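You operate a simulated robot arm through the tools that you are given. There is no shell and no other tool.

You are at the controls of a simulated robot arm. One attempt, no reset.

JOB
Take both caps off the round sockets and put them in the CAPS tray.
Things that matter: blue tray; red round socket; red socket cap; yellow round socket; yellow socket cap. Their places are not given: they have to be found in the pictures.

Only the result counts: the job must be done as asked and must still hold three seconds after the hand-in. Knocking over, shifting, dropping, spilling or breaking anything else fails it. Lids that push on must go on centred and level and be pressed home; caps that screw on are set level and turned clockwise until they are tight.

ROBOT AND FRAMES
A 6-joint arm with a two-finger parallel gripper, fixed in place. Base frame: the origin is at the foot of the arm, x ahead of it, y to its left, z up; the work surface is at about z = 86. Readings come in cm, rad, newtons and seconds.
With the tool pointing down near the work surface it reaches from about 36 to 76 cm from the base axis. Its first joint turns from -1.152 to 1.152 rad. Payload 2.45 kg.
The TCP is the grasp point between the finger pads, 2.4 cm short of the fingertips. In the tool frame z runs along the fingers and y along their closing line. The gripper opens to 6.8 cm. The fingers are 1.7 cm wide and 1 cm thick; the gripper's body (4 by 7 cm) begins 4.1 cm behind the TCP.
Orientation is that of the tool frame in the base frame, as a unit quaternion [w, x, y, z]. With the fingers straight down and closing along the base's y, the tool's x points along the base's -x, its y along +y and its z along -z.

CONTROLS
- The arm moves only by the tool jog_arm. Its argument "targets" is a list of rows, each a list of 7 numbers: the closure in counts, from 0 (fully open) to 255 (shut), then the shift along the tool's x, y, z in cm, then the turn, a rotation vector about the tool's x, y, z in rad. In form: [[jaw, dx, dy, dz, wx, wy, wz], ...]. A call has 1 to 20 rows; each row is the pose to reach, as a shift and turn from the pose commanded when the call began, along the tool's axes at that moment. Each row takes 0.2 s and may step no farther than 5 cm and 0.15 rad from the row before; otherwise, or with a gripper value out of range, the whole call is refused. A pose out of reach is approached as far as the arm can. The call stops where the force on the tool passes 40 N (or 10 N more than at its start, if that is more) or the arm is blocked; 0.2 s more then pass. Each finger travels about 10.8 cm/s and halts on what it meets, pressing with about 39 N; the grip force reading is that of the motor and also rises with nothing between the fingers. The clock runs only during rows and for 0.2 s after the last one: add rows that repeat a pose to give the fingers time. It gives the time, the measured TCP pose, the force on the tool (base axes), the opening and the grip force at its end, in the units of the frame above (readings bear some noise), with the torque about the TCP (base axes, N m) and any sound that the robot's microphone picked up.
- Cameras (640 x 400 px; columns grow to the right, rows downward): "scene" is fixed at [14.42, 39.28, 146.9]; the picture's right is [-0.92, -0.40, 0.00], its down [-0.23, 0.53, -0.82] and it looks along [0.33, -0.75, -0.57] (base axes); focal length 335 px, centre (320, 200). "wrist" rides on the gripper at [8.4, 1.1, -7.5] in the tool frame; the picture's right is [-0.13, 0.99, 0.00], its down [-0.60, -0.08, -0.79] and it looks along [-0.79, -0.10, 0.61] (tool axes); focal length 251 px, centre (320, 200).
- grab_frame(camera): a new picture of that camera. The clock stands still meanwhile.
- pixel_to_xyz(camera, pixels): for up to 12 pixels [column, row] of the newest picture of that camera ("zoom" is the newest enlarged one), the place [x, y, z] in the base frame of the surface seen there, good to about 0.2 cm, but the place of the scene camera against the robot may be out by one fixed shift of up to 1.2 cm in any direction. The clock stands still meanwhile.
- close_up(camera, box): a new picture of the part [left, top, right, bottom] of that camera's present view, enlarged. The clock stands still meanwhile.
- finish_job(): hands the job in; it is judged then, once.

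Leave the gripper open and the arm clear of the work at the hand-in unless told otherwise.

The tools are called after "Emit:" as name(argument=value, ...) on one line, values as JSON. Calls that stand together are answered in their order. jog_arm: Moves the arm, as the interface text tells. Its arguments: {"type":"object","properties":{"targets":{"type":"array","items":{"type":"array","items":{"type":"number"}}}},"required":["targets"]} The other tools are called the same way: grab_frame (camera) takes a picture; pixel_to_xyz (camera, pixels) gives the place of the surface under pixels of a picture; close_up (camera, box) takes an enlarged picture of a part of a camera's view; finish_job () hands the job in.

At the start:

```text
time_s: 0.0
position: [34.91, -26.07, 114.51]
tool_rot: [-0.001, 0.0, 1.0, 0.0]
force: [-0.3, 0.0, -0.7]
torque: [0.0, 0.01, 0.01]
gripper_width: 6.82
grasp_force: 0.1
```

scene: 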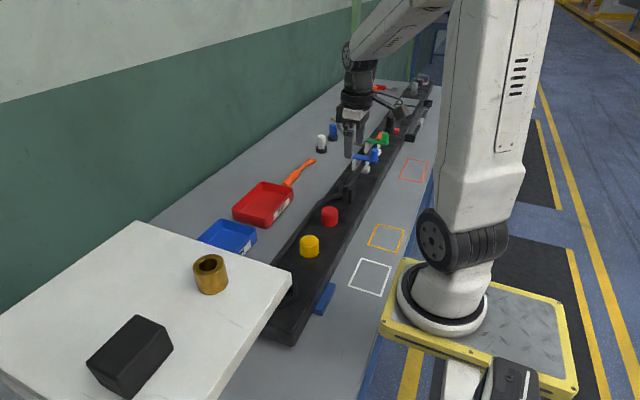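
wrist: 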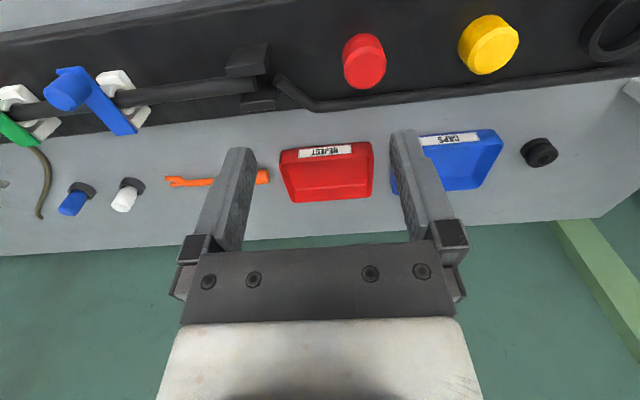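

I see the red cap (scene ~330,216), the yellow cap (~309,246), and the blue CAPS tray (~230,237), partly hidden behind the white table. I'll take enlarged views of both cameras first.

Emit:
close_up(camera="scene", box=[180, 150, 400, 290])

Emit:
close_up(camera="wrist", box=[260, 0, 640, 230])

Emit:
grab_frame(camera="wrist")

Emit:
grab_frame(camera="scene")

```text
2.86 times, centred on (290, 220) of scene
```

zoom: 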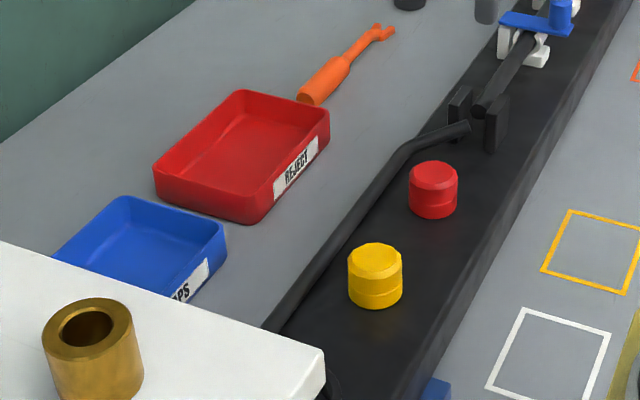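

```text
1.68 times, centred on (450, 115) of wrist
```

zoom: 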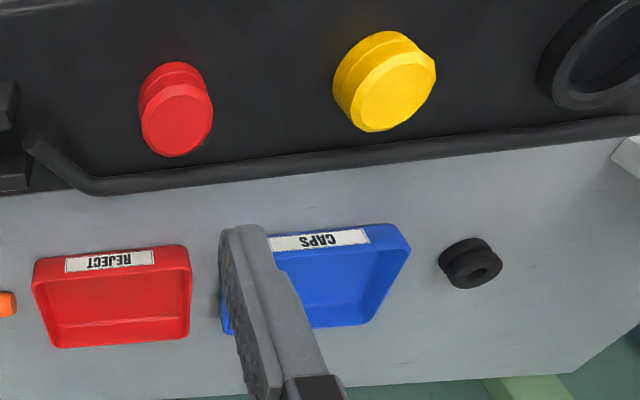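

```text
taken
```

wrist: 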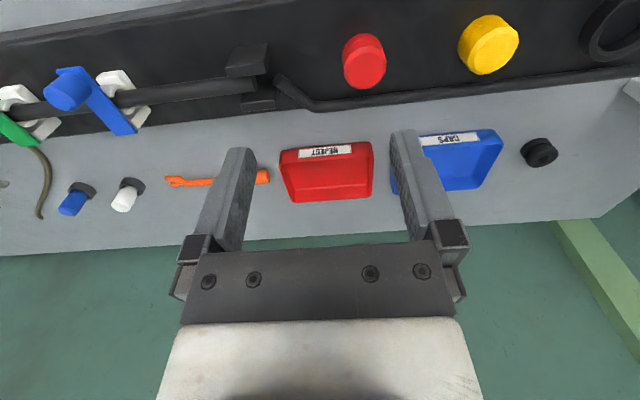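

```text
taken
```

scene: 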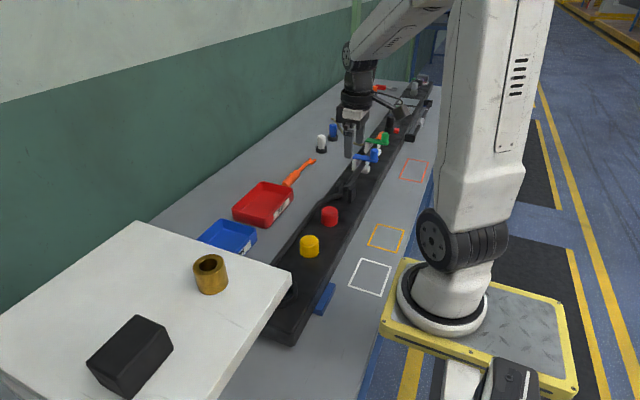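

The caps sit on same-coloured sockets with a seam line between them. Next I'll read positions from both cameras.

Emit:
pixel_to_xyz(camera="wrist", pixels=[[365, 68], [362, 42], [493, 52], [475, 35], [345, 90], [450, 90], [430, 70], [460, 165], [490, 150], [450, 140], [540, 150], [430, 180]])

Emit:
pixel_to_xyz(camera="scene", pixels=[[329, 209], [329, 222], [309, 239], [309, 252], [330, 230], [308, 260], [225, 235], [222, 221], [256, 232], [250, 248], [205, 240], [295, 240]])

Emit:
close_up(camera="scene", box=[285, 195, 355, 265])

Emit:
close_up(camera="wrist", box=[320, 0, 540, 110])

```text
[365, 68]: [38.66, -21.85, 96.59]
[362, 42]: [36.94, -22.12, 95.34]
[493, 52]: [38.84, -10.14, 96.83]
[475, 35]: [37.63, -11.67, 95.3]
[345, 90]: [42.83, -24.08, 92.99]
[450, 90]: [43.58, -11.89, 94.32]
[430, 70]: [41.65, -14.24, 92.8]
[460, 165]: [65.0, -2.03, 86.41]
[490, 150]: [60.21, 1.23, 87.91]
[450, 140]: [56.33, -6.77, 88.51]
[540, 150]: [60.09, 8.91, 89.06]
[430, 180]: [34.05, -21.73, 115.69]
```

```text
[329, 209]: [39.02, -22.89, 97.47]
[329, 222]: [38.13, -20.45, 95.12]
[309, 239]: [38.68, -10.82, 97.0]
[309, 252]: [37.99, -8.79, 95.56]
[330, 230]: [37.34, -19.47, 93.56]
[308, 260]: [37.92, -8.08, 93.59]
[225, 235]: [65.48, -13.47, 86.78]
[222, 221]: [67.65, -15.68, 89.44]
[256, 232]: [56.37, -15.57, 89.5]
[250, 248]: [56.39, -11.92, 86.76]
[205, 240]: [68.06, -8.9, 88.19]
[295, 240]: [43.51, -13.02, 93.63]
```

```text
5.71 times, centred on (320, 230) of scene
```

zoom: 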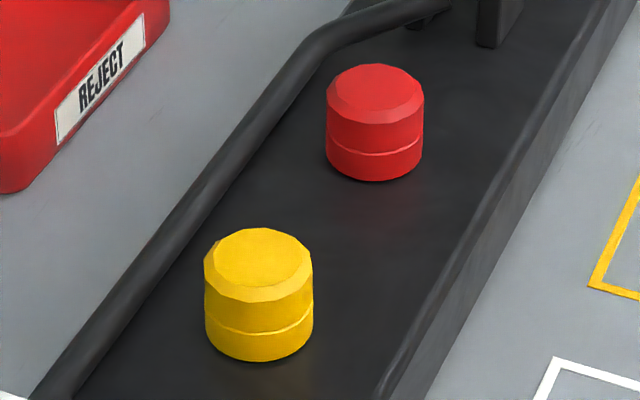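

```text
2.91 times, centred on (430, 55) of wrist
```

zoom: 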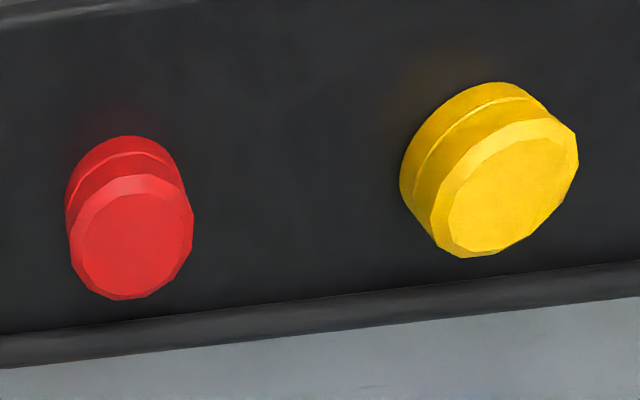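

The wrist zoom shows both caps clearly. I'll read their rim edges and the seam heights in that zoom: red face around (130,240), yellow face around (505,190).

Emit:
pixel_to_xyz(camera="zoom", pixels=[[82, 240], [183, 235], [131, 290], [135, 192], [131, 240], [125, 157], [125, 145], [455, 195], [555, 180], [480, 245], [530, 135], [505, 190]])

Emit:
pixel_to_xyz(camera="zoom", pixels=[[460, 120], [450, 115], [475, 130], [445, 105], [405, 160], [72, 230], [190, 225], [570, 160], [440, 230], [300, 200], [120, 120], [440, 85]])

```text
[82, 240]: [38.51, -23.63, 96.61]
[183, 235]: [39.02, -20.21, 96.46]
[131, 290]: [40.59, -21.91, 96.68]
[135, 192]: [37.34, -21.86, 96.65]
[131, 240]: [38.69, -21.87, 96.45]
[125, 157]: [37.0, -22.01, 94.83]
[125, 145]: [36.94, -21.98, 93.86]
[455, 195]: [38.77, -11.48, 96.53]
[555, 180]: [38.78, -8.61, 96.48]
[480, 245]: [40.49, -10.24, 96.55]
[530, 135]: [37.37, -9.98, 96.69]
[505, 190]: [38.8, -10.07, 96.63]
```

```text
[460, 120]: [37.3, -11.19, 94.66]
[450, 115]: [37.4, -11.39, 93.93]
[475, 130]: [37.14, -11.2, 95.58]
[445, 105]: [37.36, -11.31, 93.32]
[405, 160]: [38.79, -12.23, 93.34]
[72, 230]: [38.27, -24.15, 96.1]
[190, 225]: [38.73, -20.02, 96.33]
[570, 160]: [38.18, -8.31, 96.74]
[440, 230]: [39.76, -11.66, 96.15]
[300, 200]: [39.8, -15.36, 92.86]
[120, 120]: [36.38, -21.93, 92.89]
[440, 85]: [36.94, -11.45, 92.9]
```

Red cap: centre about (38.8, -22.0), top z≈96.6, seam z≈94.7, about 4 cm across. Yellow cap: centre about (38.8, -10.1), same heights. The board is at z≈92.9. I'll hover open above the red cap at about z 105.

Emit:
jog_arm(targets=[[0, -1, 1, 2.4, 0, 0, 0], [0, -2, 2, 4.8, 0, 0, 0], [0, -3, 3, 7.2, 0, 0, 0], [0, -3.9, 4.07, 9.5, 0, 0, 0], [0, -3.9, 4.07, 9.5, 0, 0, 0]])

Emit:
grab_frame(camera="wrist")

Emit:
grab_frame(camera="scene")

```text
time_s: 1.2
position: [38.87, -21.98, 104.95]
tool_rot: [0.0, 0.0, 1.0, 0.0]
force: [0.1, 0.2, -0.6]
torque: [0.0, 0.03, -0.01]
gripper_width: 6.8
grasp_force: 0.0
```

```text
taken
```

wrist: 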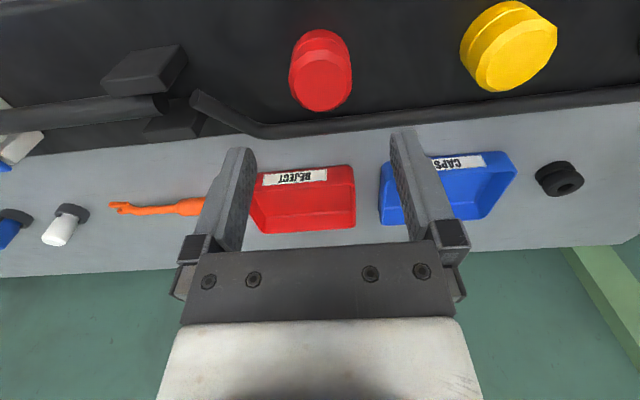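

```text
taken
```

scene: 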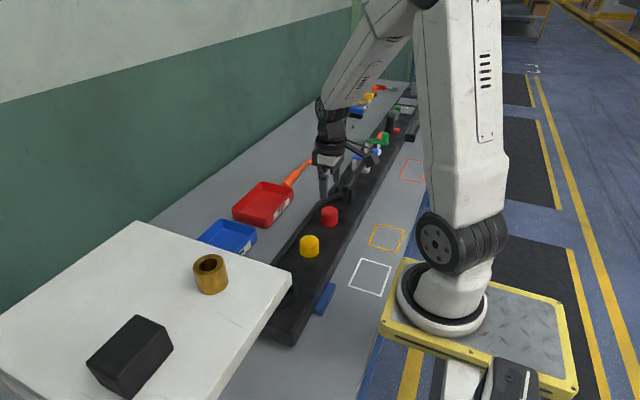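

The gripper hovers above the red cap (wrist ~320,85). I'll get a zoom and precise edge readings.

Emit:
close_up(camera="wrist", box=[260, 10, 400, 130])

Emit:
pixel_to_xyz(camera="wrist", pixels=[[320, 82], [297, 85], [347, 80], [322, 105], [322, 60], [388, 205], [510, 170], [440, 195], [500, 160], [470, 215], [384, 165], [460, 155]])

```text
3.33 times, centred on (330, 70) of wrist
```

zoom: 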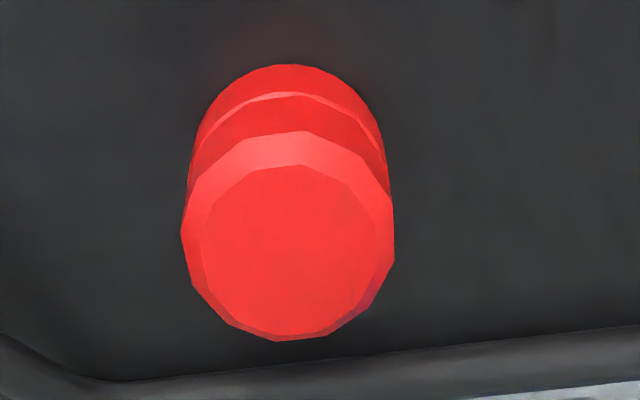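

```text
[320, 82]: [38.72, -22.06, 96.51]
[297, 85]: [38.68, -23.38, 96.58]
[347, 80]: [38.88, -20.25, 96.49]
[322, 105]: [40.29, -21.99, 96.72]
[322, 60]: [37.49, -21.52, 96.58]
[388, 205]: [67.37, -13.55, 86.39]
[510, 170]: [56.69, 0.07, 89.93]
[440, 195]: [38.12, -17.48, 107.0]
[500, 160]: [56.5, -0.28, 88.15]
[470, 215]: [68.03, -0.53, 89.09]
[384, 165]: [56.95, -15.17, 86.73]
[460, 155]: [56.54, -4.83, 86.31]
```

I'll read the cap edges and seam in this zoom.

Emit:
pixel_to_xyz(camera="zoom", pixels=[[205, 240], [374, 230], [280, 332], [290, 170], [288, 250], [285, 140], [285, 110], [285, 98], [285, 92], [285, 80], [185, 235], [391, 225]])

```text
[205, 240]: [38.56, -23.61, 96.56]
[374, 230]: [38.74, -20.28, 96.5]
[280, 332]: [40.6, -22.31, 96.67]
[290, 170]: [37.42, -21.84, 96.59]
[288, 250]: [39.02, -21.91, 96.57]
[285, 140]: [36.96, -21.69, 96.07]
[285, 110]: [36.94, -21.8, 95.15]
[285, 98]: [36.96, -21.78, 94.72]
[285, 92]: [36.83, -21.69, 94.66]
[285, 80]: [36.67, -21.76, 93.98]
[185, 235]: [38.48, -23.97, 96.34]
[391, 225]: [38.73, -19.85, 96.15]
```

Red cap centre is about (38.95, -21.93), the ledge/seam is at z≈94.7 and the chamfer starts at ≈96.1. I'll descend open so the tips are at ~94.95 (TCP 97.35), then look before closing.

Emit:
jog_arm(targets=[[0, -0.1, 0.05, 2.5, 0, 0, 0], [0, -0.1, 0.05, 5, 0, 0, 0], [0, -0.1, 0.05, 6.8, 0, 0, 0], [0, -0.1, 0.05, 7.65, 0, 0, 0], [0, -0.1, 0.05, 7.65, 0, 0, 0]])

Emit:
grab_frame(camera="wrist")

Emit:
close_up(camera="scene", box=[285, 170, 385, 240])

```text
time_s: 2.4
position: [38.97, -22.04, 97.2]
tool_rot: [0.0, 0.0, 1.0, 0.0]
force: [0.7, 1.0, -0.5]
torque: [-0.01, 0.03, -0.01]
gripper_width: 6.81
grasp_force: 0.0
```

```text
taken
```

wrist: 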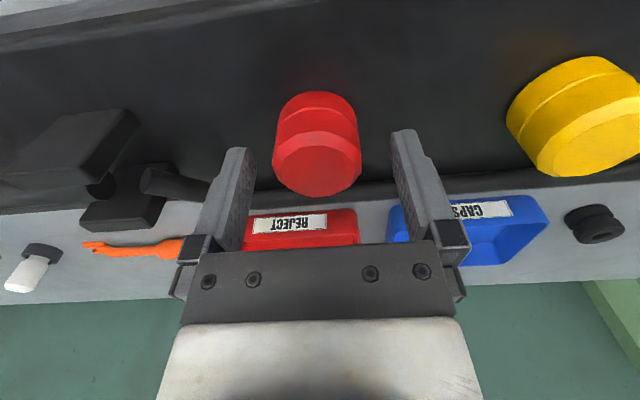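

```text
5.71 times, centred on (335, 205) of scene
```

zoom: 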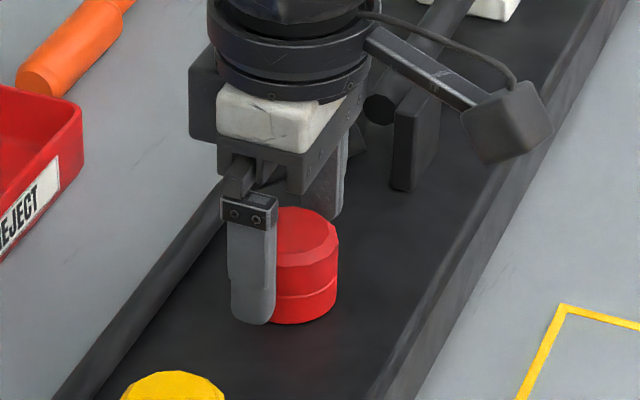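

The fingers straddle the red cap. I'll check the tip height against the seam with point readings.

Emit:
pixel_to_xyz(camera="zoom", pixels=[[250, 316], [240, 308], [262, 316], [300, 297], [310, 225], [300, 310], [250, 240], [332, 215], [200, 320]])

Emit:
pixel_to_xyz(camera="wrist", pixels=[[400, 134], [240, 152], [318, 165], [313, 140], [313, 118], [313, 110], [313, 103], [404, 180], [230, 200]])

```text
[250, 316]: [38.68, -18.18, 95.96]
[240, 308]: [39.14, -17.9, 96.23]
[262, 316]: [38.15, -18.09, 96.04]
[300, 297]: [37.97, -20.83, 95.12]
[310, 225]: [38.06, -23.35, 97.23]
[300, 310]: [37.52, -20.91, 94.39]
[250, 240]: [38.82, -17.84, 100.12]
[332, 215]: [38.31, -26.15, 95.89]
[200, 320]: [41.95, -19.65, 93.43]
```

```text
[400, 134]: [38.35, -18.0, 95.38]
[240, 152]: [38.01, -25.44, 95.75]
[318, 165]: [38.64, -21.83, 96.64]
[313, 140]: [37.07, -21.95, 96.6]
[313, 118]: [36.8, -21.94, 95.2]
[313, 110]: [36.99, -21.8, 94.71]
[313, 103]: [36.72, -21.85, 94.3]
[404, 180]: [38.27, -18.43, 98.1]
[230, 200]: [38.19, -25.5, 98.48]
```

Tips are at about z 95, just above the seam at 94.7 and clear of the socket. I'll close on the red cap gradually.

Emit:
jog_arm(targets=[[60, 0, 0, 0, 0, 0, 0], [90, 0, 0, 0, 0, 0, 0], [130, 0, 0, 0, 0, 0, 0], [255, 0, 0, 0, 0, 0, 0], [255, 0, 0, 0, 0, 0, 0]])

Emit:
grab_frame(camera="wrist")

```text
time_s: 3.6
position: [39.02, -21.99, 97.32]
tool_rot: [0.001, 0.0, 1.0, -0.001]
force: [-4.1, -16.0, -2.5]
torque: [-0.28, 0.1, -0.01]
gripper_width: 4.11
grasp_force: 39.4
```

```text
taken
```

wrist: 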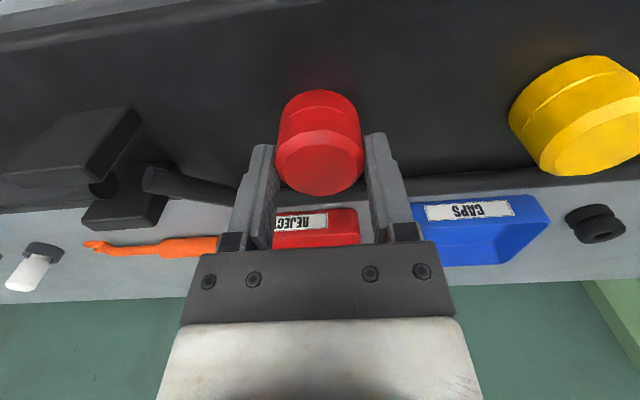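

The grip holds at 4.11 cm, with a side force of -16 N in y, so the tool is slightly off centre. I'll shift a little toward -y and +x... first just y, to relieve it.

Emit:
jog_arm(targets=[[255, 0, -0.04, 0, 0, 0, 0], [255, 0, -0.04, 0, 0, 0, 0]])

```text
time_s: 4.2
position: [39.06, -21.94, 97.31]
tool_rot: [0.0, 0.0, 1.0, 0.0]
force: [-0.7, -13.7, -4.7]
torque: [-0.57, -0.02, 0.03]
gripper_width: 4.06
grasp_force: 39.4
```

The force dropped slightly to -13.7 N. I'll shift a bit more.

Emit:
jog_arm(targets=[[255, 0, -0.08, 0, 0, 0, 0], [255, 0, -0.08, 0, 0, 0, 0]])

```text
time_s: 4.8
position: [39.03, -21.92, 97.22]
tool_rot: [0.0, 0.0, 1.0, 0.0]
force: [3.5, -3.8, -1.1]
torque: [-0.22, -0.21, 0.01]
gripper_width: 4.07
grasp_force: 39.0
```

The side force is nearly gone. Now a gentle upward test pull in small steps to learn whether it's push-on or screw-on.

Emit:
jog_arm(targets=[[255, 0, 0, -0.05, 0, 0, 0], [255, 0, 0, -0.1, 0, 0, 0], [255, 0, 0, -0.15, 0, 0, 0], [255, 0, 0, -0.2, 0, 0, 0]])

Emit:
grab_frame(camera="wrist")

```text
time_s: 5.8
position: [39.08, -21.92, 97.4]
tool_rot: [-0.001, 0.0, 1.0, 0.001]
force: [9.8, -5.8, -26.4]
torque: [-0.33, -0.27, -0.02]
gripper_width: 4.06
grasp_force: 39.5
```

```text
taken
```

wrist: 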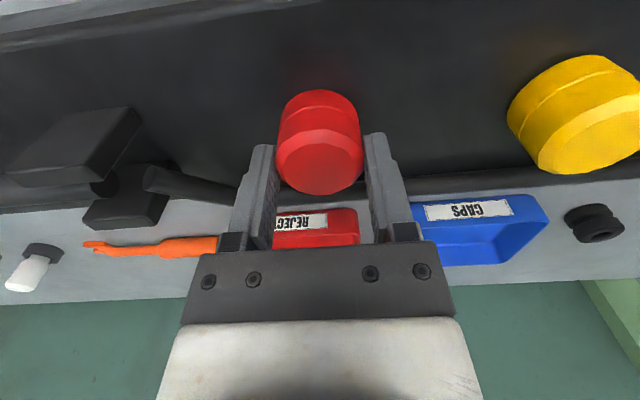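

The cap resisted: -26 N after 0.2 cm and still seated. I'll relax the pull and test a small anticlockwise turn (seen from above, negative wz in the tool frame).

Emit:
jog_arm(targets=[[255, 0, 0, 0.15, 0, 0, 0], [255, 0, 0, 0.15, 0, 0, -0.05], [255, 0, 0, 0.15, 0, 0, -0.1], [255, 0, 0, 0.15, 0, 0, -0.15], [255, 0, 0, 0.15, 0, 0, -0.2]])

Emit:
close_up(camera="wrist", box=[240, 70, 420, 210])

```text
time_s: 7.0
position: [38.93, -22.03, 97.42]
tool_rot: [0.0, -0.1, 0.995, 0.001]
force: [4.2, 2.0, 3.6]
torque: [0.17, 0.32, -0.04]
gripper_width: 4.1
grasp_force: 38.9
```

```text
2.86 times, centred on (330, 140) of wrist
```

zoom: 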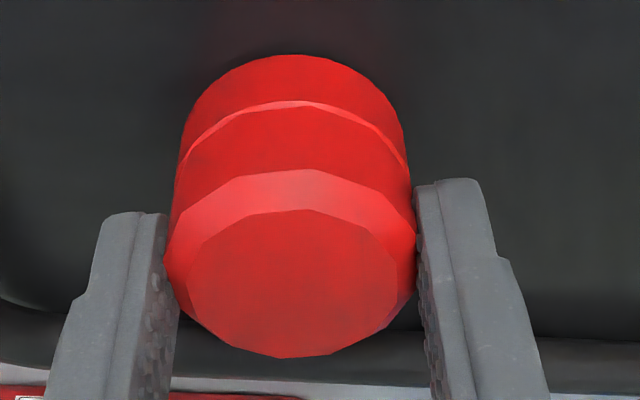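

The turn went easily (torque ≈ 0.04 N m, low forces), and z reads slightly higher. I'll keep turning anticlockwise and compare the facets afterward.

Emit:
jog_arm(targets=[[255, 0, 0, 0, 0, 0, -0.12], [255, 0, 0, 0, 0, 0, -0.24], [255, 0, 0, 0, 0, 0, -0.36], [255, 0, 0, 0, 0, 0, -0.48], [255, 0, 0, 0, 0, 0, -0.6], [255, 0, 0, 0, 0, 0, -0.6]])

Emit:
close_up(camera="wrist", box=[240, 70, 420, 210])

Emit:
close_up(camera="scene", box=[285, 170, 385, 240])

```text
time_s: 8.4
position: [38.98, -22.02, 97.58]
tool_rot: [0.001, -0.39, 0.921, -0.002]
force: [4.6, 1.9, 18.4]
torque: [0.21, 0.01, 0.0]
gripper_width: 4.06
grasp_force: 38.8
```

```text
2.86 times, centred on (330, 140) of wrist
```

zoom: 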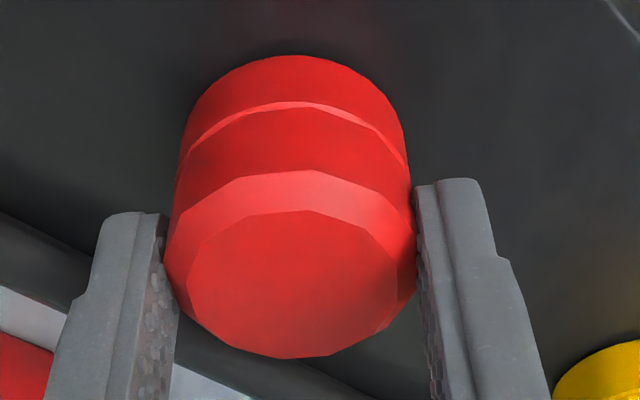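

```text
5.71 times, centred on (335, 205) of scene
```

zoom: 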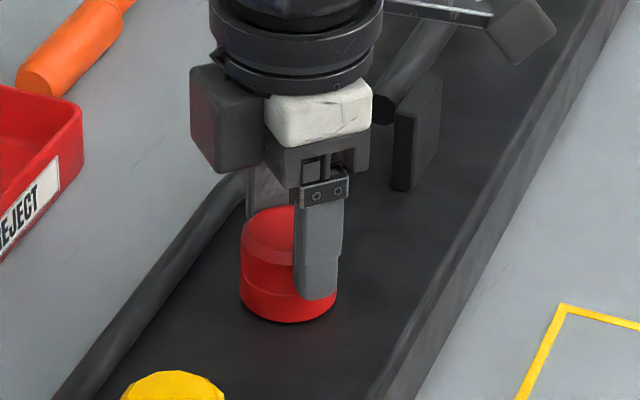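

The tool is being pushed up (+18 N) and z rose by ~0.16 cm: the cap is climbing a thread. I'll measure heights of the cap top, seam and base now.

Emit:
close_up(camera="wrist", box=[240, 70, 420, 210])

Emit:
pixel_to_xyz(camera="zoom", pixels=[[295, 290], [295, 240], [295, 120], [295, 110], [295, 105], [295, 100], [295, 90], [295, 75], [295, 60], [295, 45], [120, 100], [480, 120]])

```text
2.86 times, centred on (330, 140) of wrist
```

zoom: 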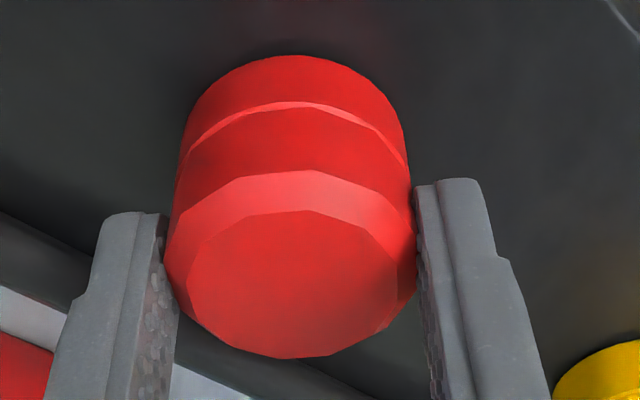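

```text
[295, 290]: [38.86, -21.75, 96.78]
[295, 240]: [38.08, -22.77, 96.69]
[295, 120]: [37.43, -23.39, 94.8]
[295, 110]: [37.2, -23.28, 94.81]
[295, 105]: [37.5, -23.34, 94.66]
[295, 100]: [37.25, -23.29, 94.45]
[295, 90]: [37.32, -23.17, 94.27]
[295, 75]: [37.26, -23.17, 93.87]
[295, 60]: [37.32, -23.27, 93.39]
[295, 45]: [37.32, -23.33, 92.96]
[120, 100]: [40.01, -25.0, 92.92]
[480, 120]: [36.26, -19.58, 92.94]
```

The cap top is now about 96.7 (slightly up). I'll relieve the upward force by raising 0.1 cm and continue turning anticlockwise with a slow rise.

Emit:
jog_arm(targets=[[255, 0, 0, -0.1, 0, 0, -0.12], [255, 0, 0, -0.12, 0, 0, -0.24], [255, 0, 0, -0.14, 0, 0, -0.36], [255, 0, 0, -0.16, 0, 0, -0.48], [255, 0, 0, -0.18, 0, 0, -0.6], [255, 0, 0, -0.18, 0, 0, -0.6]])

Emit:
close_up(camera="wrist", box=[240, 70, 420, 210])

```text
time_s: 9.8
position: [38.77, -22.01, 97.52]
tool_rot: [-0.001, -0.646, 0.763, 0.002]
force: [8.9, -3.7, -2.4]
torque: [-0.13, -0.28, 0.0]
gripper_width: 4.17
grasp_force: 39.1
```

```text
2.86 times, centred on (330, 140) of wrist
```

zoom: 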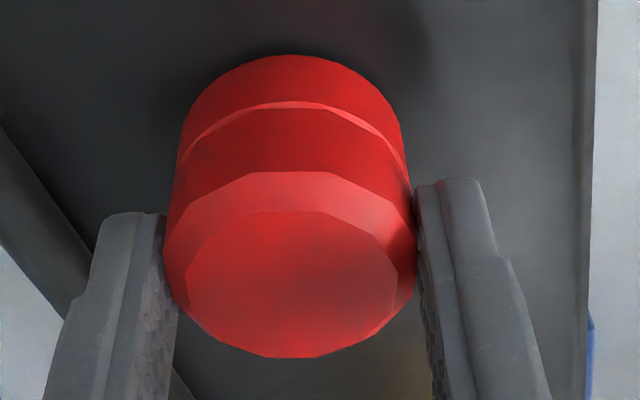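

Forces are near zero with the rise, torque about z ≈ 0. Total turn so far is 1.4 rad. I'll continue turning with a slow rise.

Emit:
jog_arm(targets=[[255, 0, 0, -0.02, 0, 0, -0.14], [255, 0, 0, -0.04, 0, 0, -0.28], [255, 0, 0, -0.06, 0, 0, -0.42], [255, 0, 0, -0.08, 0, 0, -0.56], [255, 0, 0, -0.1, 0, 0, -0.7], [255, 0, 0, -0.1, 0, 0, -0.7]])

Emit:
close_up(camera="wrist", box=[240, 70, 420, 210])

Emit:
close_up(camera="scene", box=[285, 170, 385, 240])

```text
time_s: 11.2
position: [38.87, -22.04, 97.77]
tool_rot: [0.0, 0.868, -0.497, 0.0]
force: [-0.7, 0.0, -1.0]
torque: [-0.01, 0.02, 0.0]
gripper_width: 4.14
grasp_force: 38.9
```

```text
2.86 times, centred on (330, 140) of wrist
```

zoom: 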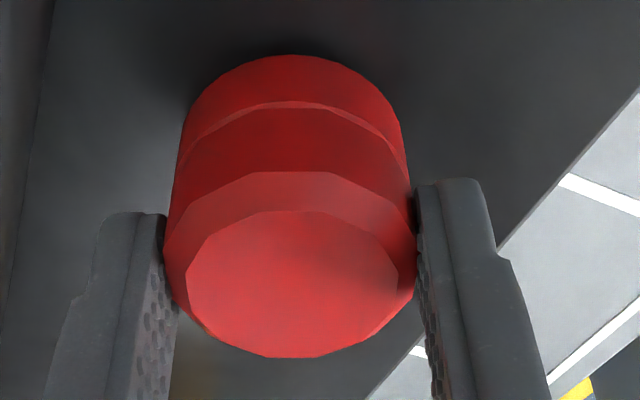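

```text
5.71 times, centred on (335, 205) of scene
```

zoom: 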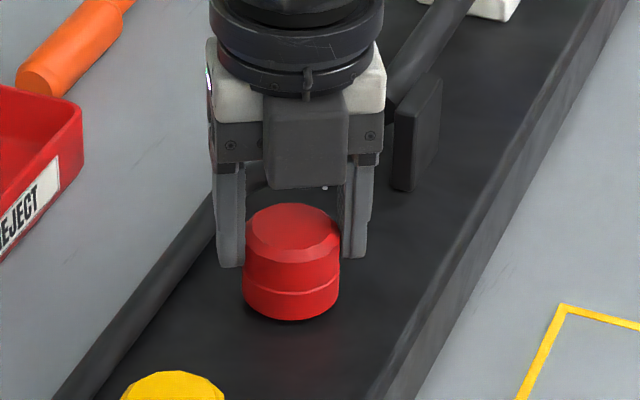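

Forces and torques are all ≈ 0: the cap seems free of the thread. I'll lift 0.5 cm and check what comes up.

Emit:
jog_arm(targets=[[255, 0, 0, -0.15, 0, 0, 0], [255, 0, 0, -0.3, 0, 0, 0], [255, 0, 0, -0.5, 0, 0, 0], [255, 0, 0, -0.5, 0, 0, 0]])

Emit:
close_up(camera="wrist", box=[240, 70, 420, 210])

Emit:
close_up(camera="scene", box=[285, 170, 385, 240])

```text
time_s: 12.2
position: [38.96, -21.94, 98.14]
tool_rot: [0.0, 0.867, -0.498, 0.0]
force: [-0.4, 0.4, -0.4]
torque: [-0.01, 0.01, -0.03]
gripper_width: 4.12
grasp_force: 38.5
```

```text
2.86 times, centred on (330, 140) of wrist
```

zoom: 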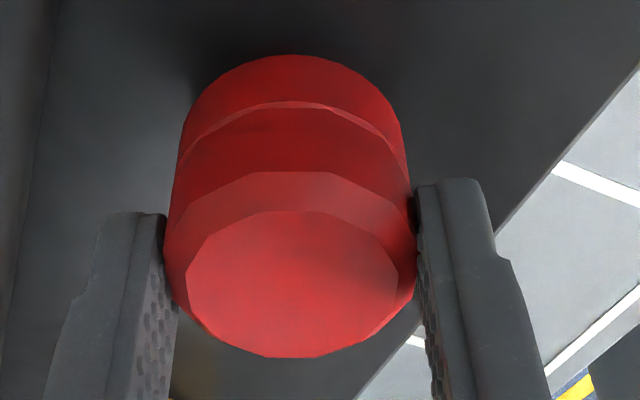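

```text
5.71 times, centred on (335, 205) of scene
```

zoom: 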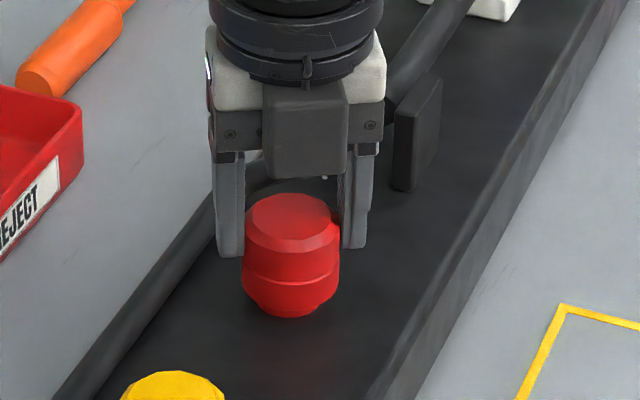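

The whole red body was the cap, and a narrower socket is now showing below it. It's free. I'll lift it straight up 8 cm, then turn the wrist back 2.1 rad in the air.

Emit:
jog_arm(targets=[[255, 0, 0, -0.6, 0, 0, 0], [255, 0, 0, -1.4, 0, 0, 0], [255, 0, 0, -2.6, 0, 0, 0], [255, 0, 0, -4.4, 0, 0, 0], [255, 0, 0, -6.4, 0, 0, 0], [255, 0, 0, -8, 0, 0, 0.14], [255, 0, 0, -8, 0, 0, 0.28], [255, 0, 0, -8, 0, 0, 0.42], [255, 0, 0, -8, 0, 0, 0.56], [255, 0, 0, -8, 0, 0, 0.7], [255, 0, 0, -8, 0, 0, 0.84], [255, 0, 0, -8, 0, 0, 0.98], [255, 0, 0, -8, 0, 0, 1.12], [255, 0, 0, -8, 0, 0, 1.26], [255, 0, 0, -8, 0, 0, 1.4], [255, 0, 0, -8, 0, 0, 1.54], [255, 0, 0, -8, 0, 0, 1.68], [255, 0, 0, -8, 0, 0, 1.82], [255, 0, 0, -8, 0, 0, 1.96], [255, 0, 0, -8, 0, 0, 2.1]])

Emit:
grab_frame(camera="wrist")

Emit:
grab_frame(camera="scene")

```text
time_s: 16.4
position: [38.95, -22.03, 106.13]
tool_rot: [0.0, 0.0, 1.0, 0.0]
force: [-0.1, -0.6, -0.8]
torque: [-0.01, 0.01, -0.03]
gripper_width: 4.1
grasp_force: 38.7
```

```text
taken
```

wrist: 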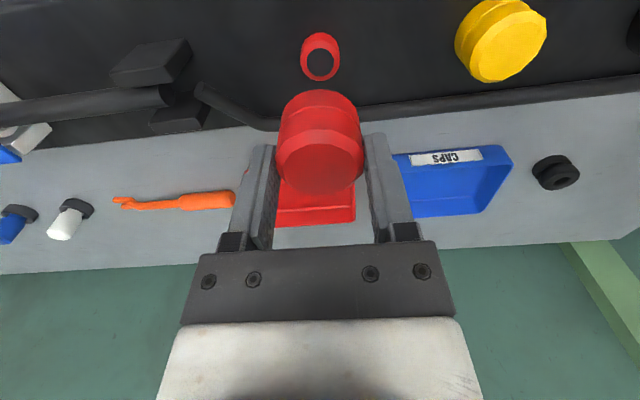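

```text
taken
```

scene: 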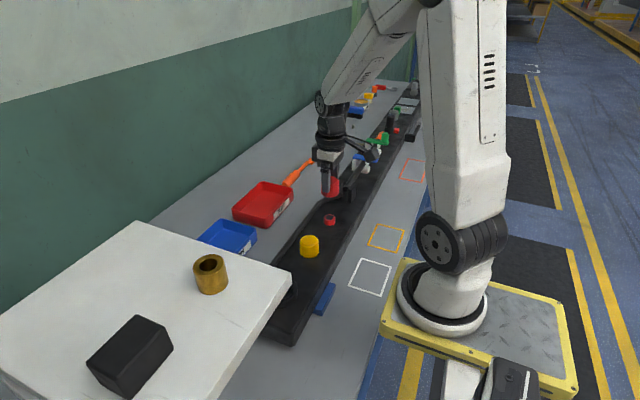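

The red cap is off and held; the bare red socket (ring with hole) shows at wrist (320,57). Now I'll measure the CAPS tray: its rim and floor.

Emit:
close_up(camera="wrist", box=[360, 120, 580, 240])

Emit:
pixel_to_xyz(camera="wrist", pixels=[[512, 165], [480, 147], [420, 153], [420, 170], [440, 190], [470, 180], [450, 200], [415, 205], [415, 214], [480, 213], [490, 170], [320, 165]])

```text
2.91 times, centred on (470, 180) of wrist
```

zoom: 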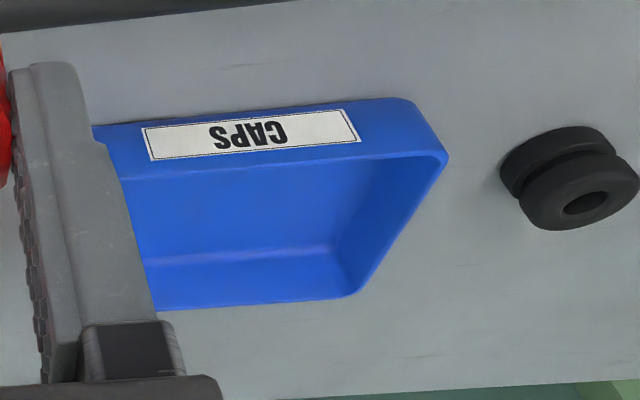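

```text
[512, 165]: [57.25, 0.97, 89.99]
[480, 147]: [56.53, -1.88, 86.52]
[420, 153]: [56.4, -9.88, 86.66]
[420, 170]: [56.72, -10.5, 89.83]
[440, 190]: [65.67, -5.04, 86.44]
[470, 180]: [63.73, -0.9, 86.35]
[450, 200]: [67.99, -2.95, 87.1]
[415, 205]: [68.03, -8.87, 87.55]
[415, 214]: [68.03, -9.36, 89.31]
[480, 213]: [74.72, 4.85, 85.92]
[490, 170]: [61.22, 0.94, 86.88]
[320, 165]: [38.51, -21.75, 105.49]
```

The tray interior spans about x 57–68, y -15–0.7, floor 86.4, rim 89.9. Before travelling I'll check where the white table is relative to my path.

Emit:
pixel_to_xyz(camera="scene", pixels=[[140, 226], [285, 278], [210, 275], [100, 250], [200, 380], [210, 262], [222, 224], [255, 232], [325, 215], [330, 217]])

```text
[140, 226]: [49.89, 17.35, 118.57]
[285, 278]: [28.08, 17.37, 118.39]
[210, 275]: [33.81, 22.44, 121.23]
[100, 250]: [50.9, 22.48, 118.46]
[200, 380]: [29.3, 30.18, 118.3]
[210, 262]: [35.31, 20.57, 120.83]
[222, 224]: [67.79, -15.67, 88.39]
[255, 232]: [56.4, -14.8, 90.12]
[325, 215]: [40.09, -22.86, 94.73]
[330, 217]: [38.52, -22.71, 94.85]
```

The white table is a shelf at z≈118 and y>17, well off my path. I'll carry the red cap at z≈106 to above the tray at (62.4, -10.5).

Emit:
jog_arm(targets=[[255, -1.5, 0.75, 0, 0, 0, 0], [255, -4.2, 2.1, 0, 0, 0, 0], [255, -7.2, 3.55, 0, 0, 0, 0], [255, -10.2, 5.0, 0, 0, 0, 0], [255, -13.2, 6.5, 0, 0, 0, 0], [255, -16.2, 8.0, 0, 0, 0, 0], [255, -19.2, 9.45, 0, 0, 0, 0], [255, -21.8, 10.7, 0, 0, 0, 0], [255, -23.4, 11.5, 0, 0, 0, 0], [255, -23.4, 11.5, 0, 0, 0, 0]])

Emit:
grab_frame(camera="wrist")

Emit:
grab_frame(camera="scene")

```text
time_s: 18.6
position: [62.39, -10.66, 106.17]
tool_rot: [0.0, 0.0, 1.0, 0.0]
force: [0.4, 0.1, -0.8]
torque: [-0.02, -0.04, -0.01]
gripper_width: 4.12
grasp_force: 38.8
```

```text
taken
```

wrist: 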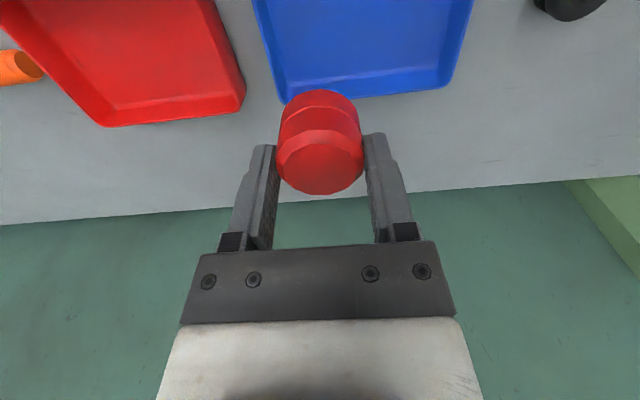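

```text
taken
```

scene: 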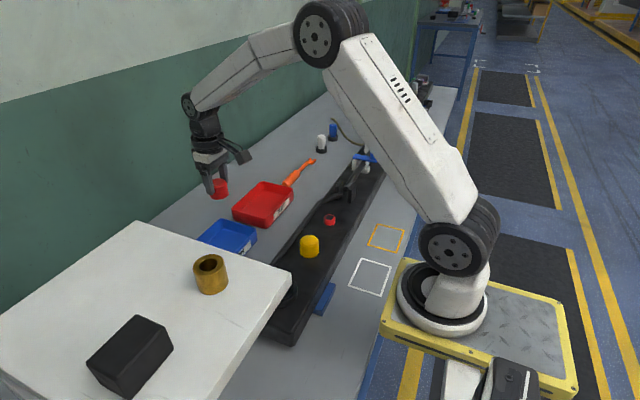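

The cap is over the tray. I'll verify tray walls from this closer view: left wall (~268,45), right wall (~460,45), far wall (~360,90).

Emit:
pixel_to_xyz(camera="wrist", pixels=[[262, 20], [272, 60], [284, 100], [467, 20], [456, 60], [447, 88], [380, 95], [360, 60], [360, 30], [290, 60], [440, 50], [400, 10]])

```text
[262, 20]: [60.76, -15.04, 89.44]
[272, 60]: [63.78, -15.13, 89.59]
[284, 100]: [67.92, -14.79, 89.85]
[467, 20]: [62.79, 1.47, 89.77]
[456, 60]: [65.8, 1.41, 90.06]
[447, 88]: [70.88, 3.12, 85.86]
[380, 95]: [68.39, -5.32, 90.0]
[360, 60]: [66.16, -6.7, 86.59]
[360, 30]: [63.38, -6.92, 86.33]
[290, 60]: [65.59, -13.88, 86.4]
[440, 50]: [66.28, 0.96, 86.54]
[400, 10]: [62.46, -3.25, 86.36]
```

Tray confirmed: y -15.1 to 1.4, x 56.6 to 68.3, floor 86.4, rim ~90. Now I'll descend to just above the floor (cap bottom is ~4.45 below the TCP), then ease down.

Emit:
jog_arm(targets=[[255, 0, 0.1, 2, 0, 0, 0], [255, 0, 0.1, 4.5, 0, 0, 0], [255, 0, 0.1, 7, 0, 0, 0], [255, 0, 0.1, 9.5, 0, 0, 0], [255, 0, 0.1, 11.5, 0, 0, 0], [255, 0, 0.1, 13, 0, 0, 0], [255, 0, 0.1, 14, 0, 0, 0], [255, 0, 0.1, 14.6, 0, 0, 0], [255, 0, 0.1, 14.9, 0, 0, 0], [255, 0, 0.1, 14.9, 0, 0, 0]])

Emit:
grab_frame(camera="wrist")

```text
time_s: 20.8
position: [62.36, -10.5, 91.12]
tool_rot: [0.001, -0.001, 1.0, 0.0]
force: [0.6, 0.1, -0.5]
torque: [-0.01, -0.04, 0.0]
gripper_width: 4.13
grasp_force: 38.6
```

```text
taken
```

wrist: 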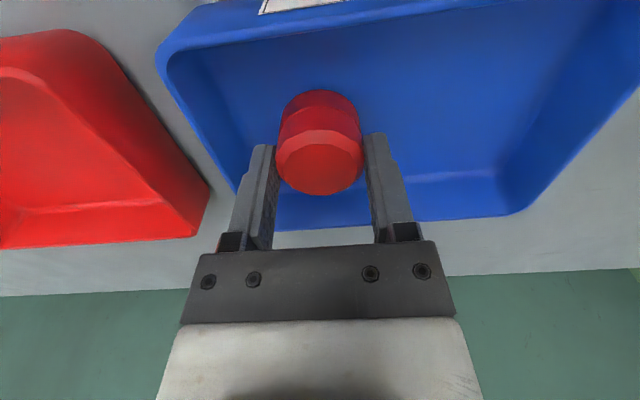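

No contact yet and the cap is inside the tray. I'll ease down in 0.1 cm steps until light contact.

Emit:
jog_arm(targets=[[255, 0, 0, 0.1, 0, 0, 0], [255, 0, 0, 0.2, 0, 0, 0], [255, 0, 0, 0.28, 0, 0, 0], [255, 0, 0, 0.28, 0, 0, 0]])

```text
time_s: 21.8
position: [62.42, -10.35, 90.97]
tool_rot: [0.0, 0.0, 1.0, -0.001]
force: [-0.4, 0.5, -0.5]
torque: [0.03, 0.02, 0.01]
gripper_width: 4.12
grasp_force: 39.2
```

Emit:
jog_arm(targets=[[255, 0, 0, 0.05, 0, 0, 0], [255, 0, 0, 0.1, 0, 0, 0], [255, 0, 0, 0.15, 0, 0, 0], [255, 0, 0, 0.15, 0, 0, 0]])

```text
time_s: 22.8
position: [62.37, -10.47, 90.82]
tool_rot: [0.0, 0.0, 1.0, 0.0]
force: [0.9, -0.1, -1.1]
torque: [-0.03, 0.0, 0.01]
gripper_width: 4.14
grasp_force: 39.2
```

Still no contact at z≈90.8 (force -1.1). I'll continue down in 0.06 cm steps.

Emit:
jog_arm(targets=[[255, 0, 0, 0.06, 0, 0, 0], [255, 0, 0, 0.12, 0, 0, 0], [255, 0, 0, 0.18, 0, 0, 0], [255, 0, 0, 0.18, 0, 0, 0]])

Emit:
close_up(camera="wrist", box=[240, 70, 420, 210])

```text
time_s: 23.8
position: [62.25, -10.45, 90.7]
tool_rot: [0.001, 0.0, 1.0, 0.001]
force: [-2.2, 0.2, 13.8]
torque: [0.07, 0.32, 0.01]
gripper_width: 4.14
grasp_force: 39.1
```

```text
2.86 times, centred on (330, 140) of wrist
```

zoom: 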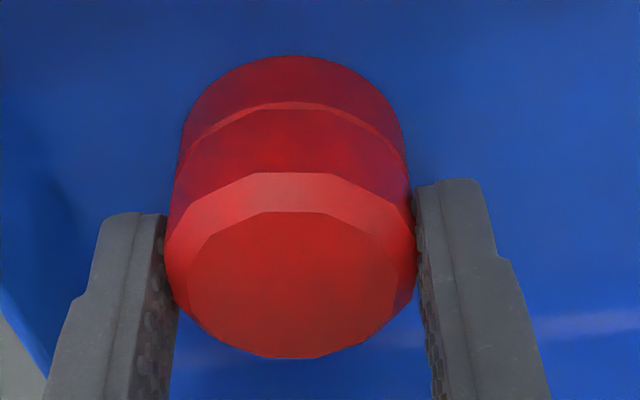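

Contact: +13.8 N. I'll ease back slightly, open just to ~5.2 cm (wall clearance), and rise straight up.

Emit:
jog_arm(targets=[[255, 0, 0, -0.09, 0, 0, 0], [130, 0, 0, -0.09, 0, 0, 0], [95, 0, 0, -0.09, 0, 0, 0], [80, 0, 0, -0.09, 0, 0, 0], [62, 0, 0, -0.09, 0, 0, 0], [62, 0, 0, -0.09, 0, 0, 0]])

Emit:
close_up(camera="wrist", box=[240, 70, 420, 210])

```text
time_s: 25.2
position: [62.21, -10.44, 90.68]
tool_rot: [0.001, 0.0, 1.0, 0.0]
force: [-0.4, -0.6, -0.1]
torque: [0.0, 0.01, 0.0]
gripper_width: 5.15
grasp_force: 0.1
```

```text
2.86 times, centred on (330, 140) of wrist
```

zoom: 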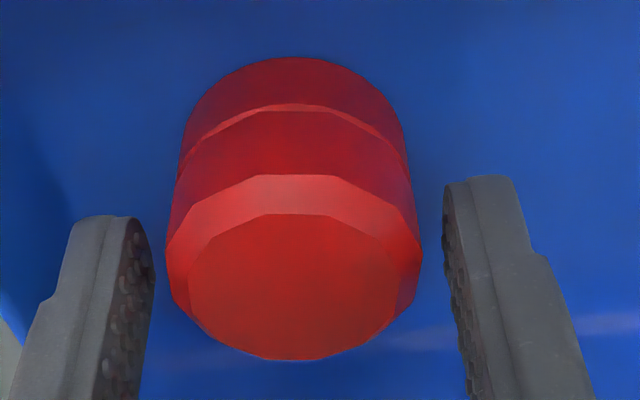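

The red cap stands in the tray, released. I'll rise straight up to z≈106 and then move back above the yellow cap (38.9, -10.1), opening fully on the way.

Emit:
jog_arm(targets=[[62, 0, 0, -0.6, 0, 0, 0], [62, 0, 0, -1.8, 0, 0, 0], [62, 0, 0, -3.6, 0, 0, 0], [62, 0, 0, -6, 0, 0, 0], [30, 0, 0, -9, 0, 0, 0], [0, 0, 0, -12, 0, 0, 0], [0, 0, 0, -14.5, 0, 0, 0], [0, 1.5, 0, -15.3, 0, 0, 0], [0, 4.5, 0.1, -15.3, 0, 0, 0], [0, 7.5, 0.1, -15.3, 0, 0, 0], [0, 10.5, 0.15, -15.3, 0, 0, 0], [0, 13.5, 0.2, -15.3, 0, 0, 0], [0, 16.5, 0.25, -15.3, 0, 0, 0], [0, 19.5, 0.3, -15.3, 0, 0, 0], [0, 22, 0.35, -15.3, 0, 0, 0], [0, 23.4, 0.37, -15.3, 0, 0, 0], [0, 23.4, 0.37, -15.3, 0, 0, 0]])

Emit:
grab_frame(camera="wrist")

Emit:
grab_frame(camera="scene")

Emit:
close_up(camera="wrist", box=[250, 10, 410, 130])

```text
time_s: 28.8
position: [38.99, -10.04, 105.88]
tool_rot: [-0.001, 0.0, 1.0, 0.0]
force: [0.6, 0.6, -0.2]
torque: [-0.01, -0.03, 0.04]
gripper_width: 6.81
grasp_force: 0.0
```

```text
taken
```

wrist: 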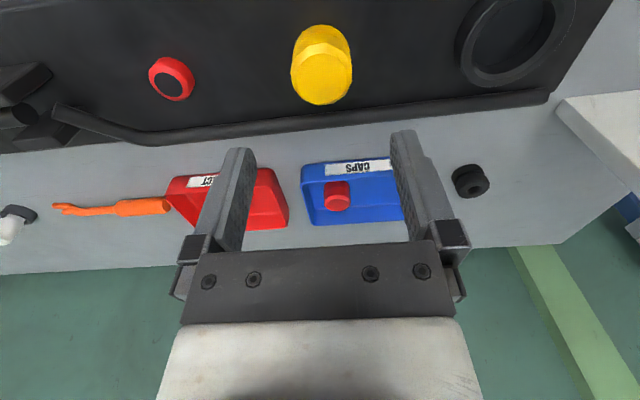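

```text
taken
```

scene: 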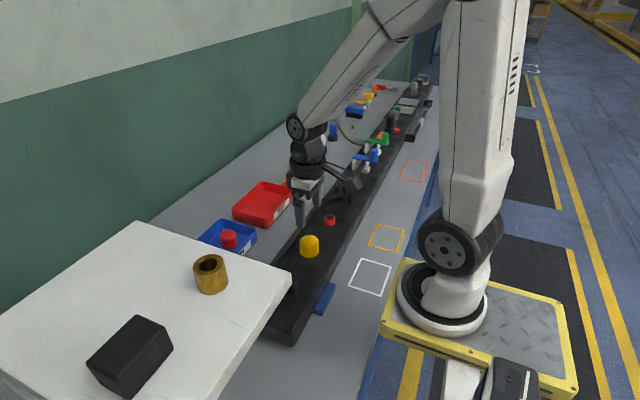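

```text
3.33 times, centred on (330, 70) of wrist
```

zoom: 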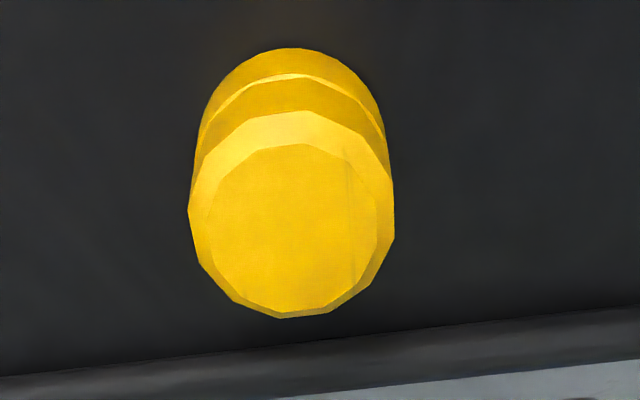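

The red cap stands upright in the tray. Now I'll measure the yellow cap's edges in this zoom.

Emit:
pixel_to_xyz(camera="zoom", pixels=[[212, 215], [374, 210], [283, 308], [292, 150], [292, 228], [290, 118], [290, 90], [290, 76], [290, 60], [192, 210], [391, 205], [204, 140]])

```text
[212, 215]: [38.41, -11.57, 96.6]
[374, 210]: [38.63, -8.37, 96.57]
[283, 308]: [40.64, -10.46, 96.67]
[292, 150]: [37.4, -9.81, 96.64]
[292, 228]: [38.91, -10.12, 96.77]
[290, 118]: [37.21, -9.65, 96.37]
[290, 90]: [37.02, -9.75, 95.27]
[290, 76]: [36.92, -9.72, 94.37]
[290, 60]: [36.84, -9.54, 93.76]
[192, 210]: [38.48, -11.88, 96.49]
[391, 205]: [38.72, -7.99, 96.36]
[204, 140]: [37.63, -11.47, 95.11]
```

Yellow cap centre is about (39.0, -10.05), same heights as the red. I'll descend open to TCP z≈97.35, then close gradually.

Emit:
jog_arm(targets=[[0, -0.05, 0, 2.5, 0, 0, 0], [0, -0.05, 0, 5, 0, 0, 0], [0, -0.05, 0, 7.2, 0, 0, 0], [0, -0.05, 0, 8.4, 0, 0, 0], [0, -0.05, 0, 8.71, 0, 0, 0], [0, -0.05, 0, 8.71, 0, 0, 0]])

Emit:
grab_frame(camera="wrist")

```text
time_s: 30.2
position: [39.04, -10.04, 97.17]
tool_rot: [0.0, 0.0, 1.0, 0.0]
force: [0.9, -0.3, 0.2]
torque: [-0.02, -0.02, 0.01]
gripper_width: 6.8
grasp_force: 0.0
```

```text
taken
```

wrist: 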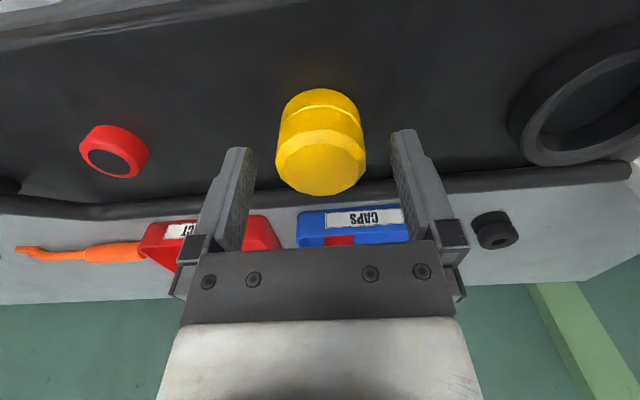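

The fingers straddle the yellow cap evenly. I'll close gradually.

Emit:
jog_arm(targets=[[60, 0, 0, 0, 0, 0, 0], [90, 0, 0, 0, 0, 0, 0], [130, 0, 0, 0, 0, 0, 0], [255, 0, 0, 0, 0, 0, 0], [255, 0, 0, 0, 0, 0, 0]])

Emit:
close_up(camera="wrist", box=[240, 70, 420, 210])

```text
time_s: 31.4
position: [39.03, -9.97, 97.08]
tool_rot: [0.0, 0.001, 1.0, 0.0]
force: [1.7, 8.5, 0.3]
torque: [0.31, -0.08, -0.07]
gripper_width: 4.09
grasp_force: 39.3
```

```text
2.86 times, centred on (330, 140) of wrist
```

zoom: 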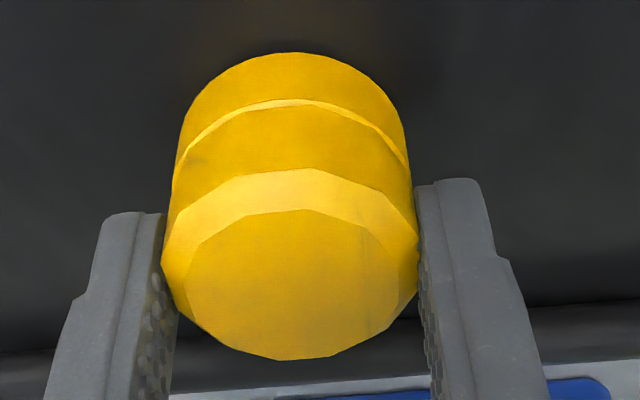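

Gripped at 4.09 cm, side force +8.5 N. I'll shift +0.06 in y and begin an anticlockwise test turn with a very slight rise.

Emit:
jog_arm(targets=[[255, 0, 0.06, 0, 0, 0, 0], [255, 0, 0.06, -0.01, 0, 0, -0.07], [255, 0, 0.06, -0.02, 0, 0, -0.14], [255, 0, 0.06, -0.03, 0, 0, -0.21], [255, 0, 0.06, -0.04, 0, 0, -0.28], [255, 0, 0.06, -0.04, 0, 0, -0.28]])

Emit:
close_up(camera="wrist", box=[240, 70, 420, 210])

```text
time_s: 32.8
position: [38.97, -10.03, 97.37]
tool_rot: [0.0, -0.14, 0.99, 0.0]
force: [5.3, -0.7, -15.3]
torque: [0.07, -0.21, 0.01]
gripper_width: 4.08
grasp_force: 39.3
```

```text
2.86 times, centred on (330, 140) of wrist
```

zoom: 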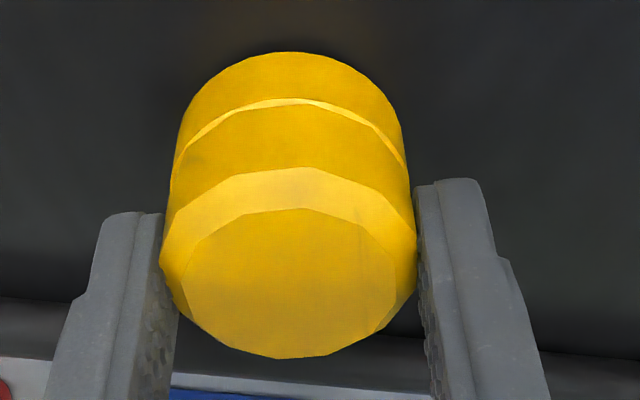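

z force is -15 N with only 0.04 cm rise. I'll lower 0.05 and re-read while holding still.

Emit:
jog_arm(targets=[[255, 0, 0, 0.05, 0, 0, 0], [255, 0, 0, 0.05, 0, 0, 0], [255, 0, 0, 0.05, 0, 0, 0]])

```text
time_s: 33.6
position: [39.04, -9.94, 97.28]
tool_rot: [-0.001, -0.139, 0.99, 0.0]
force: [-0.1, -8.0, -0.4]
torque: [-0.4, 0.12, -0.02]
gripper_width: 4.13
grasp_force: 38.8
```

Force z is back to ≈ 0. The arm wanders slightly, so forces fluctuate. I'll continue the anticlockwise turn by 0.6 rad with a small rise.

Emit:
jog_arm(targets=[[255, 0, 0, -0.01, 0, 0, -0.12], [255, 0, 0, -0.03, 0, 0, -0.24], [255, 0, 0, -0.05, 0, 0, -0.36], [255, 0, 0, -0.07, 0, 0, -0.48], [255, 0, 0, -0.09, 0, 0, -0.6], [255, 0, 0, -0.09, 0, 0, -0.6]])

Emit:
close_up(camera="wrist", box=[240, 70, 420, 210])

```text
time_s: 35.0
position: [39.07, -9.9, 97.48]
tool_rot: [0.0, -0.426, 0.905, -0.001]
force: [3.5, 7.1, 0.5]
torque: [0.31, -0.14, 0.03]
gripper_width: 4.1
grasp_force: 38.9
```

```text
2.86 times, centred on (330, 140) of wrist
```

zoom: 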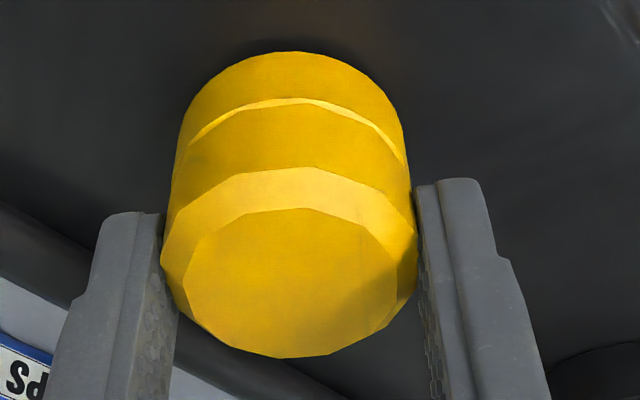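

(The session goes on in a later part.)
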